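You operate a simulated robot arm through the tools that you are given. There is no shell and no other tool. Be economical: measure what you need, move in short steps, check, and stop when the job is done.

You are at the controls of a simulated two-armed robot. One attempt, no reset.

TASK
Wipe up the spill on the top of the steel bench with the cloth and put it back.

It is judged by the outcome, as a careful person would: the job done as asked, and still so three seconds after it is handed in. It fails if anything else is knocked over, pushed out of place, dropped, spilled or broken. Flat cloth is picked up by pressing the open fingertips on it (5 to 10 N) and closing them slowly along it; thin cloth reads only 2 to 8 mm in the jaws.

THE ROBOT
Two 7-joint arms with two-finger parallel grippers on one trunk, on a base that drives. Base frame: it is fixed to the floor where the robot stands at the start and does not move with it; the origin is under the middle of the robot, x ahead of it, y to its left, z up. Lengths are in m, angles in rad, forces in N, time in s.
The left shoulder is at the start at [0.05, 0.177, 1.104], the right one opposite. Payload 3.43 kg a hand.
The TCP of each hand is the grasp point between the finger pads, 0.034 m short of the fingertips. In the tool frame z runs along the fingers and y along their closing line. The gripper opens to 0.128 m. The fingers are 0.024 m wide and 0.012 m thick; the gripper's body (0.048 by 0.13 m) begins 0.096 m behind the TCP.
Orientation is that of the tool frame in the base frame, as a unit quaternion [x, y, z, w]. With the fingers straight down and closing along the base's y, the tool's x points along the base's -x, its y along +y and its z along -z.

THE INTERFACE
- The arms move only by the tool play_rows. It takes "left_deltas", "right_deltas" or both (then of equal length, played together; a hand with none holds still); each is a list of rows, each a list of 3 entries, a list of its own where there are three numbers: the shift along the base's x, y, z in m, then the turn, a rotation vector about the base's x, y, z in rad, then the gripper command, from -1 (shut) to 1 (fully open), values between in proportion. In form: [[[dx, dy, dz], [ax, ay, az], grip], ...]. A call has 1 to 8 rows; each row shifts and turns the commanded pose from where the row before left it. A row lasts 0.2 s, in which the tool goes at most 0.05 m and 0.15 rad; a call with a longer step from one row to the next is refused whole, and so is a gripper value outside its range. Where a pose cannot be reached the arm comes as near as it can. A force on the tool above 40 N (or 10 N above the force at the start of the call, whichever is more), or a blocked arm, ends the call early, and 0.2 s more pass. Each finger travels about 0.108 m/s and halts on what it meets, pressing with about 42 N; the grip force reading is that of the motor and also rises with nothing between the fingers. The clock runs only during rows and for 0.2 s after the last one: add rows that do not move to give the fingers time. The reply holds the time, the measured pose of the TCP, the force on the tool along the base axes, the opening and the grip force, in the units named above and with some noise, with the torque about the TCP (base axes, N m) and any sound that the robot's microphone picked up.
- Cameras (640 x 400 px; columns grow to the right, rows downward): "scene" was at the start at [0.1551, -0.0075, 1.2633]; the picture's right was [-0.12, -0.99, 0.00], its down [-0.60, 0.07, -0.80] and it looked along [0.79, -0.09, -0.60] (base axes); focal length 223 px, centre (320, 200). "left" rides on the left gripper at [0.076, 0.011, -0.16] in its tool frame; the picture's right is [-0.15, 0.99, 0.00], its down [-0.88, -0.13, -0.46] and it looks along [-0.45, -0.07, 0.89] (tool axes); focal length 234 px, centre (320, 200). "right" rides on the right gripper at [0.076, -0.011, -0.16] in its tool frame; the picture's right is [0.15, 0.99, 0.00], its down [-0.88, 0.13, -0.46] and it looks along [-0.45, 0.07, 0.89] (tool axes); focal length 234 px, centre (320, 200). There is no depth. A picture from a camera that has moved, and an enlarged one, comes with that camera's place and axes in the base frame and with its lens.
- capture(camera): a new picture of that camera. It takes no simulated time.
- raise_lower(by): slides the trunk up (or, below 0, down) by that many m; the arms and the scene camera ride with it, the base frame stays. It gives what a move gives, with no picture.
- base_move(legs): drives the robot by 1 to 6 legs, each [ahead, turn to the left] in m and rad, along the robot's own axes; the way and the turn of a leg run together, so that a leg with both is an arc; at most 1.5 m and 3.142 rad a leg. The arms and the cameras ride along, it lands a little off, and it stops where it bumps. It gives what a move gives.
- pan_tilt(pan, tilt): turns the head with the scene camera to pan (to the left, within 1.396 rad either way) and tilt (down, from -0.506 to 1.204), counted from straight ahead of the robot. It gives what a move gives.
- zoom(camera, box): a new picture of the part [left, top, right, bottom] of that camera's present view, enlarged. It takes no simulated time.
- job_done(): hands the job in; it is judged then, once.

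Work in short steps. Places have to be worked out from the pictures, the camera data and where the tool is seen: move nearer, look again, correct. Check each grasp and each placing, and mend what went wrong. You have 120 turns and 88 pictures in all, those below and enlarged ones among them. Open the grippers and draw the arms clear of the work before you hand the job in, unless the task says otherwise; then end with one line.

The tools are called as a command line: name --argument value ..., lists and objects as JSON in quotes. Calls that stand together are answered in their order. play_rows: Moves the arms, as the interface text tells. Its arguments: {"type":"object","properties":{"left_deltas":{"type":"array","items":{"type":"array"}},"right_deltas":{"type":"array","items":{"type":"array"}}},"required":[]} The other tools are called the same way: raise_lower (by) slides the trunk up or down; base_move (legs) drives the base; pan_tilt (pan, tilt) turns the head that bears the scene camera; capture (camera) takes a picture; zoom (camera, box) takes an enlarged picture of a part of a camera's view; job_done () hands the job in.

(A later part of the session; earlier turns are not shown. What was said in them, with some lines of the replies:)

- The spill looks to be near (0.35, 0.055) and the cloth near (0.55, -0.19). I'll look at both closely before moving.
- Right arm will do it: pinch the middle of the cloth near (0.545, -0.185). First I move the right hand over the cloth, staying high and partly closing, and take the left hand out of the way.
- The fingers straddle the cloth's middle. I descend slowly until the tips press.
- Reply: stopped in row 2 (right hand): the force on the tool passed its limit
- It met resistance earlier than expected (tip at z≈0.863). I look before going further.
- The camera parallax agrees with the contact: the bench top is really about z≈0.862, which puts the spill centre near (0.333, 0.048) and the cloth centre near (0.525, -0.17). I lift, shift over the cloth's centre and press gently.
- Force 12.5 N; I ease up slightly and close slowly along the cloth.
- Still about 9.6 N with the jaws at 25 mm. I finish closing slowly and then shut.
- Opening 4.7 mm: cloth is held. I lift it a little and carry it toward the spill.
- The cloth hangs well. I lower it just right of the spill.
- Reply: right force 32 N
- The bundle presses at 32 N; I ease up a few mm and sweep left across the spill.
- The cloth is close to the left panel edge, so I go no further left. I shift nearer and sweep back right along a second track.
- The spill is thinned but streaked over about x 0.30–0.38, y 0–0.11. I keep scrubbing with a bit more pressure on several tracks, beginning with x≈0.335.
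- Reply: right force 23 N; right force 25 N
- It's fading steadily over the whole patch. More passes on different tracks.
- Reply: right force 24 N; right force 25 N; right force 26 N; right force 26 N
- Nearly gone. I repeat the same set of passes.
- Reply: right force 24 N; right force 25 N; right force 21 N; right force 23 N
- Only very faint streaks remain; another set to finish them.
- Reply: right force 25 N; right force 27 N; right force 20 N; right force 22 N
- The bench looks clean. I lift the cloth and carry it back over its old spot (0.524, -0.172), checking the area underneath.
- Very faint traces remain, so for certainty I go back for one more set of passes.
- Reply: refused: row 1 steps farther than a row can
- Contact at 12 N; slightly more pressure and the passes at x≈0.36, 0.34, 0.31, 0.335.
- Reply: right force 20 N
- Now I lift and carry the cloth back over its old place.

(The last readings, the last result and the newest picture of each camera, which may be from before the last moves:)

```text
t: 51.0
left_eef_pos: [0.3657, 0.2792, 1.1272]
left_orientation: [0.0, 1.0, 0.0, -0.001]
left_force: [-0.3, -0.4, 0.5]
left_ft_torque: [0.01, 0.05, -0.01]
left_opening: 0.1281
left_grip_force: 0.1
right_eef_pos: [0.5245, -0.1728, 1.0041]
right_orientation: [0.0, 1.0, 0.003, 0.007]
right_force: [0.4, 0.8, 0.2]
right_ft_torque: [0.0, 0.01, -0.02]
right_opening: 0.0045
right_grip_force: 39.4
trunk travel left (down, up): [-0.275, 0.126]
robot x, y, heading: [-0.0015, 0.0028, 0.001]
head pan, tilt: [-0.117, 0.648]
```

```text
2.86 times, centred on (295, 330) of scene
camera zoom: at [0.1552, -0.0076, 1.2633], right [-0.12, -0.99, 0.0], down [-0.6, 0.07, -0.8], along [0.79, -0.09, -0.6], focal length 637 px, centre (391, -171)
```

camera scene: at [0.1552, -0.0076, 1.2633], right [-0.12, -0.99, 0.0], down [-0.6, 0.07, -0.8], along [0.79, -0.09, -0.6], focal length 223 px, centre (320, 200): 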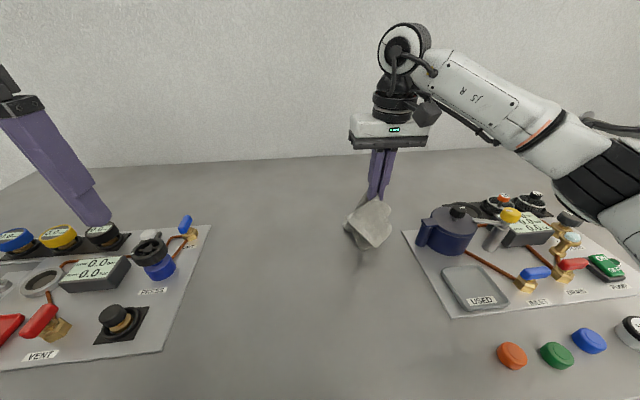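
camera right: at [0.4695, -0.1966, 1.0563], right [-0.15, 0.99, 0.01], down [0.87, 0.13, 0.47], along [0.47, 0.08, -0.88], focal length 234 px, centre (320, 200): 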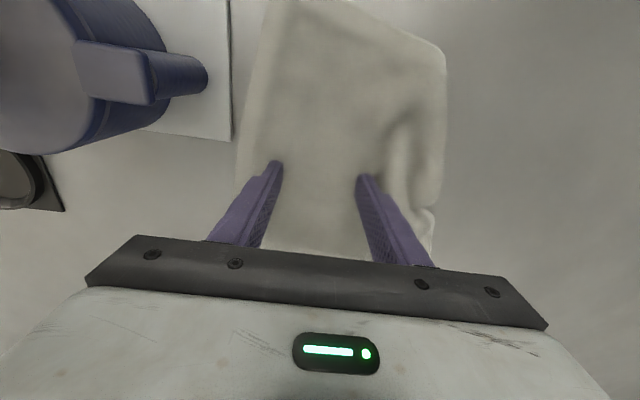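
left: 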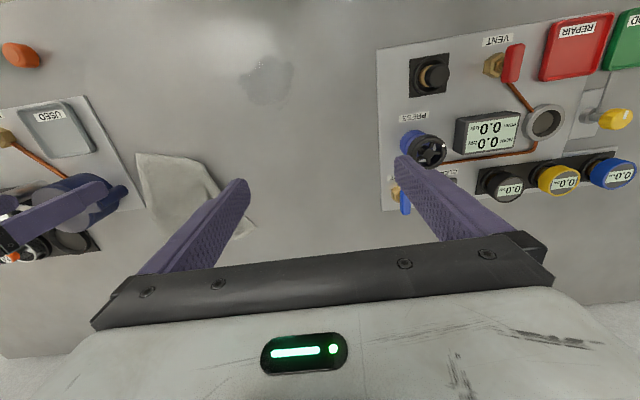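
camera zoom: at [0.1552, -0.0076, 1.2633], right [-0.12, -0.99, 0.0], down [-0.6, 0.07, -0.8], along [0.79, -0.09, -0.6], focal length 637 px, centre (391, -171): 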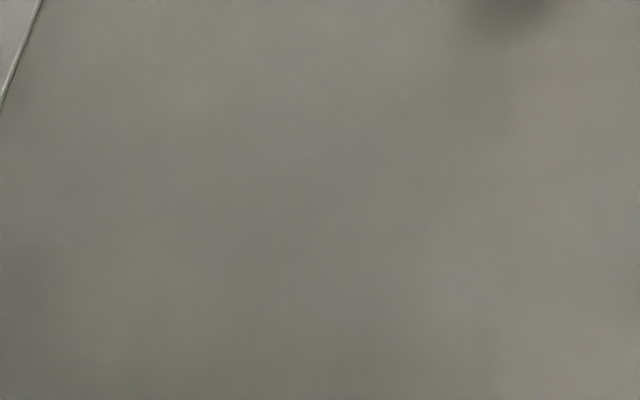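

The spill is completely gone. I lower the cloth onto its old place.

play_rows --right_deltas '[[[0, 0, -0.03], [0, 0, 0], -1], [[0, 0, -0.03], [0, 0, 0], -1], [[0, 0, -0.02], [0, 0, 0], -1], [[0, 0, -0.014], [0, 0, 0], -1], [[0, 0, 0], [0, 0, 0], -1], [[0, 0, 0], [0, 0, 0], -0.8], [[0, 0, 0], [0, 0, 0], -0.6], [[0, 0, 0], [0, 0, 0], -0.6]]'

capture --camera "scene"

```text
t: 52.8
left_eef_pos: [0.3654, 0.2782, 1.1271]
left_orientation: [0.0, 1.0, 0.0, 0.001]
left_force: [-0.3, -0.1, 0.4]
left_ft_torque: [-0.01, -0.01, -0.02]
left_opening: 0.1281
left_grip_force: 0.2
right_eef_pos: [0.5242, -0.1722, 0.9123]
right_orientation: [0.0, 1.0, 0.004, 0.008]
right_force: [0.1, -0.8, 2.2]
right_ft_torque: [-0.01, 0.01, 0.01]
right_opening: 0.0249
right_grip_force: 0.1
trunk travel left (down, up): [-0.275, 0.126]
robot x, y, heading: [-0.0029, 0.0029, -0.004]
head pan, tilt: [-0.117, 0.648]
```

```text
64 pictures are left
camera scene: at [0.1551, -0.0076, 1.2633], right [-0.12, -0.99, 0.0], down [-0.6, 0.07, -0.8], along [0.79, -0.09, -0.6], focal length 223 px, centre (320, 200)
```

scene: 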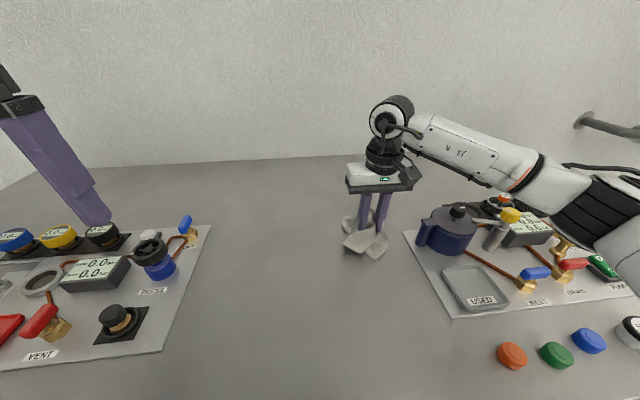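

Released; I open a little more and rise straight up.

play_rows --right_deltas '[[[0, 0, 0], [0, 0, 0], -0.3], [[0, 0, 0.02], [0, 0, 0], -0.3], [[0, 0, 0.03], [0, 0, 0], -0.3], [[0, 0, 0.04], [0, 0, 0], -0.3], [[0, 0, 0.04], [0, 0, 0], 0], [[-0.03, 0, 0.03], [0, 0, 0], 0], [[-0.03, 0, 0.0], [0, 0, 0], 0]]'

zoom --camera "scene" --box '[280, 120, 520, 290]'

capture --camera "right"

```text
t: 54.4
left_eef_pos: [0.3658, 0.278, 1.1265]
left_orientation: [0.0, 1.0, 0.001, 0.0]
left_force: [0.0, 0.2, -0.3]
left_ft_torque: [-0.01, -0.04, 0.02]
left_opening: 0.1282
left_grip_force: 0.1
right_eef_pos: [0.4645, -0.1723, 1.0721]
right_orientation: [0.001, 1.0, 0.004, 0.008]
right_force: [-0.7, 0.6, -1.0]
right_ft_torque: [0.02, -0.01, -0.04]
right_opening: 0.0641
right_grip_force: 0.0
trunk travel left (down, up): [-0.275, 0.126]
robot x, y, heading: [-0.0029, 0.0005, 0.001]
head pan, tilt: [-0.117, 0.648]
```

```text
2.35 times, centred on (400, 205) of scene
camera zoom: at [0.1551, -0.0078, 1.2633], right [-0.12, -0.99, 0.0], down [-0.6, 0.07, -0.8], along [0.79, -0.09, -0.6], focal length 524 px, centre (132, 188)
```

zoom: 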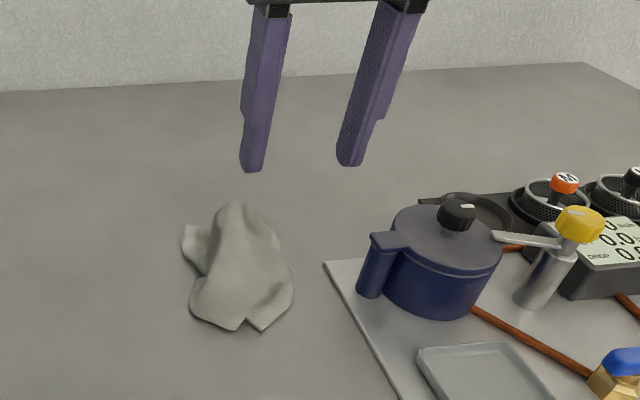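

```text
62 pictures are left
camera right: at [0.3864, -0.1852, 1.2319], right [-0.15, 0.99, 0.01], down [0.87, 0.13, 0.47], along [0.46, 0.07, -0.88], focal length 234 px, centre (320, 200)
```

right: 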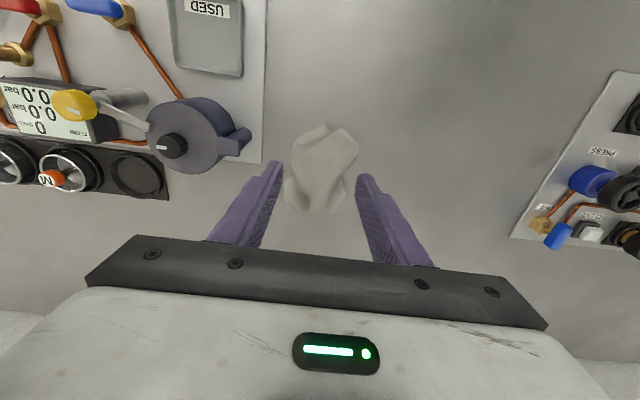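

The cloth lies back at its original spot and nothing else moved. I open the gripper and withdraw the right arm, then do a final check.

play_rows --right_deltas '[[[-0.02, -0.02, 0.03], [0, 0, 0], 0.3], [[-0.02, -0.03, 0.02], [0, 0, 0], 0.7], [[0, -0.03, 0.01], [0, 0, 0], 1], [[0, 0, 0], [0, 0, 0], 1], [[0, 0, 0], [0, 0, 0], 1]]'

capture --camera "scene"

```text
t: 55.5
left_eef_pos: [0.3652, 0.2789, 1.1267]
left_orientation: [0.0, 1.0, 0.0, 0.0]
left_force: [-0.2, 0.7, 0.1]
left_ft_torque: [0.02, -0.03, 0.0]
left_opening: 0.128
left_grip_force: 0.1
right_eef_pos: [0.4255, -0.2524, 1.1336]
right_orientation: [0.001, 1.0, 0.005, 0.008]
right_force: [0.4, 1.0, 0.9]
right_ft_torque: [0.01, 0.01, 0.02]
right_opening: 0.1282
right_grip_force: 0.0
trunk travel left (down, up): [-0.275, 0.126]
robot x, y, heading: [0.0009, -0.0002, 0.002]
head pan, tilt: [-0.117, 0.648]
```

```text
61 pictures are left
camera scene: at [0.1552, -0.0077, 1.2633], right [-0.12, -0.99, 0.0], down [-0.6, 0.07, -0.8], along [0.79, -0.09, -0.6], focal length 223 px, centre (320, 200)
```

scene: 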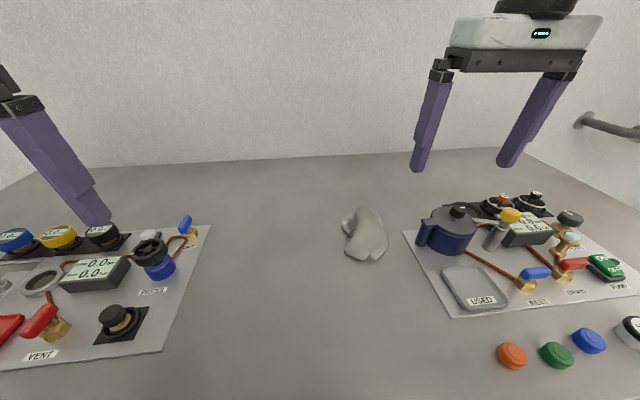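

The bench is clean, the cloth is back in its place, and both arms are clear with grippers open, so I hand in.

job_done

```text
The job is handed in.
```

I wiped up the spill and put the cloth back where it started; it lies there bunched up rather than spread flat, and nothing else on the bench was moved.
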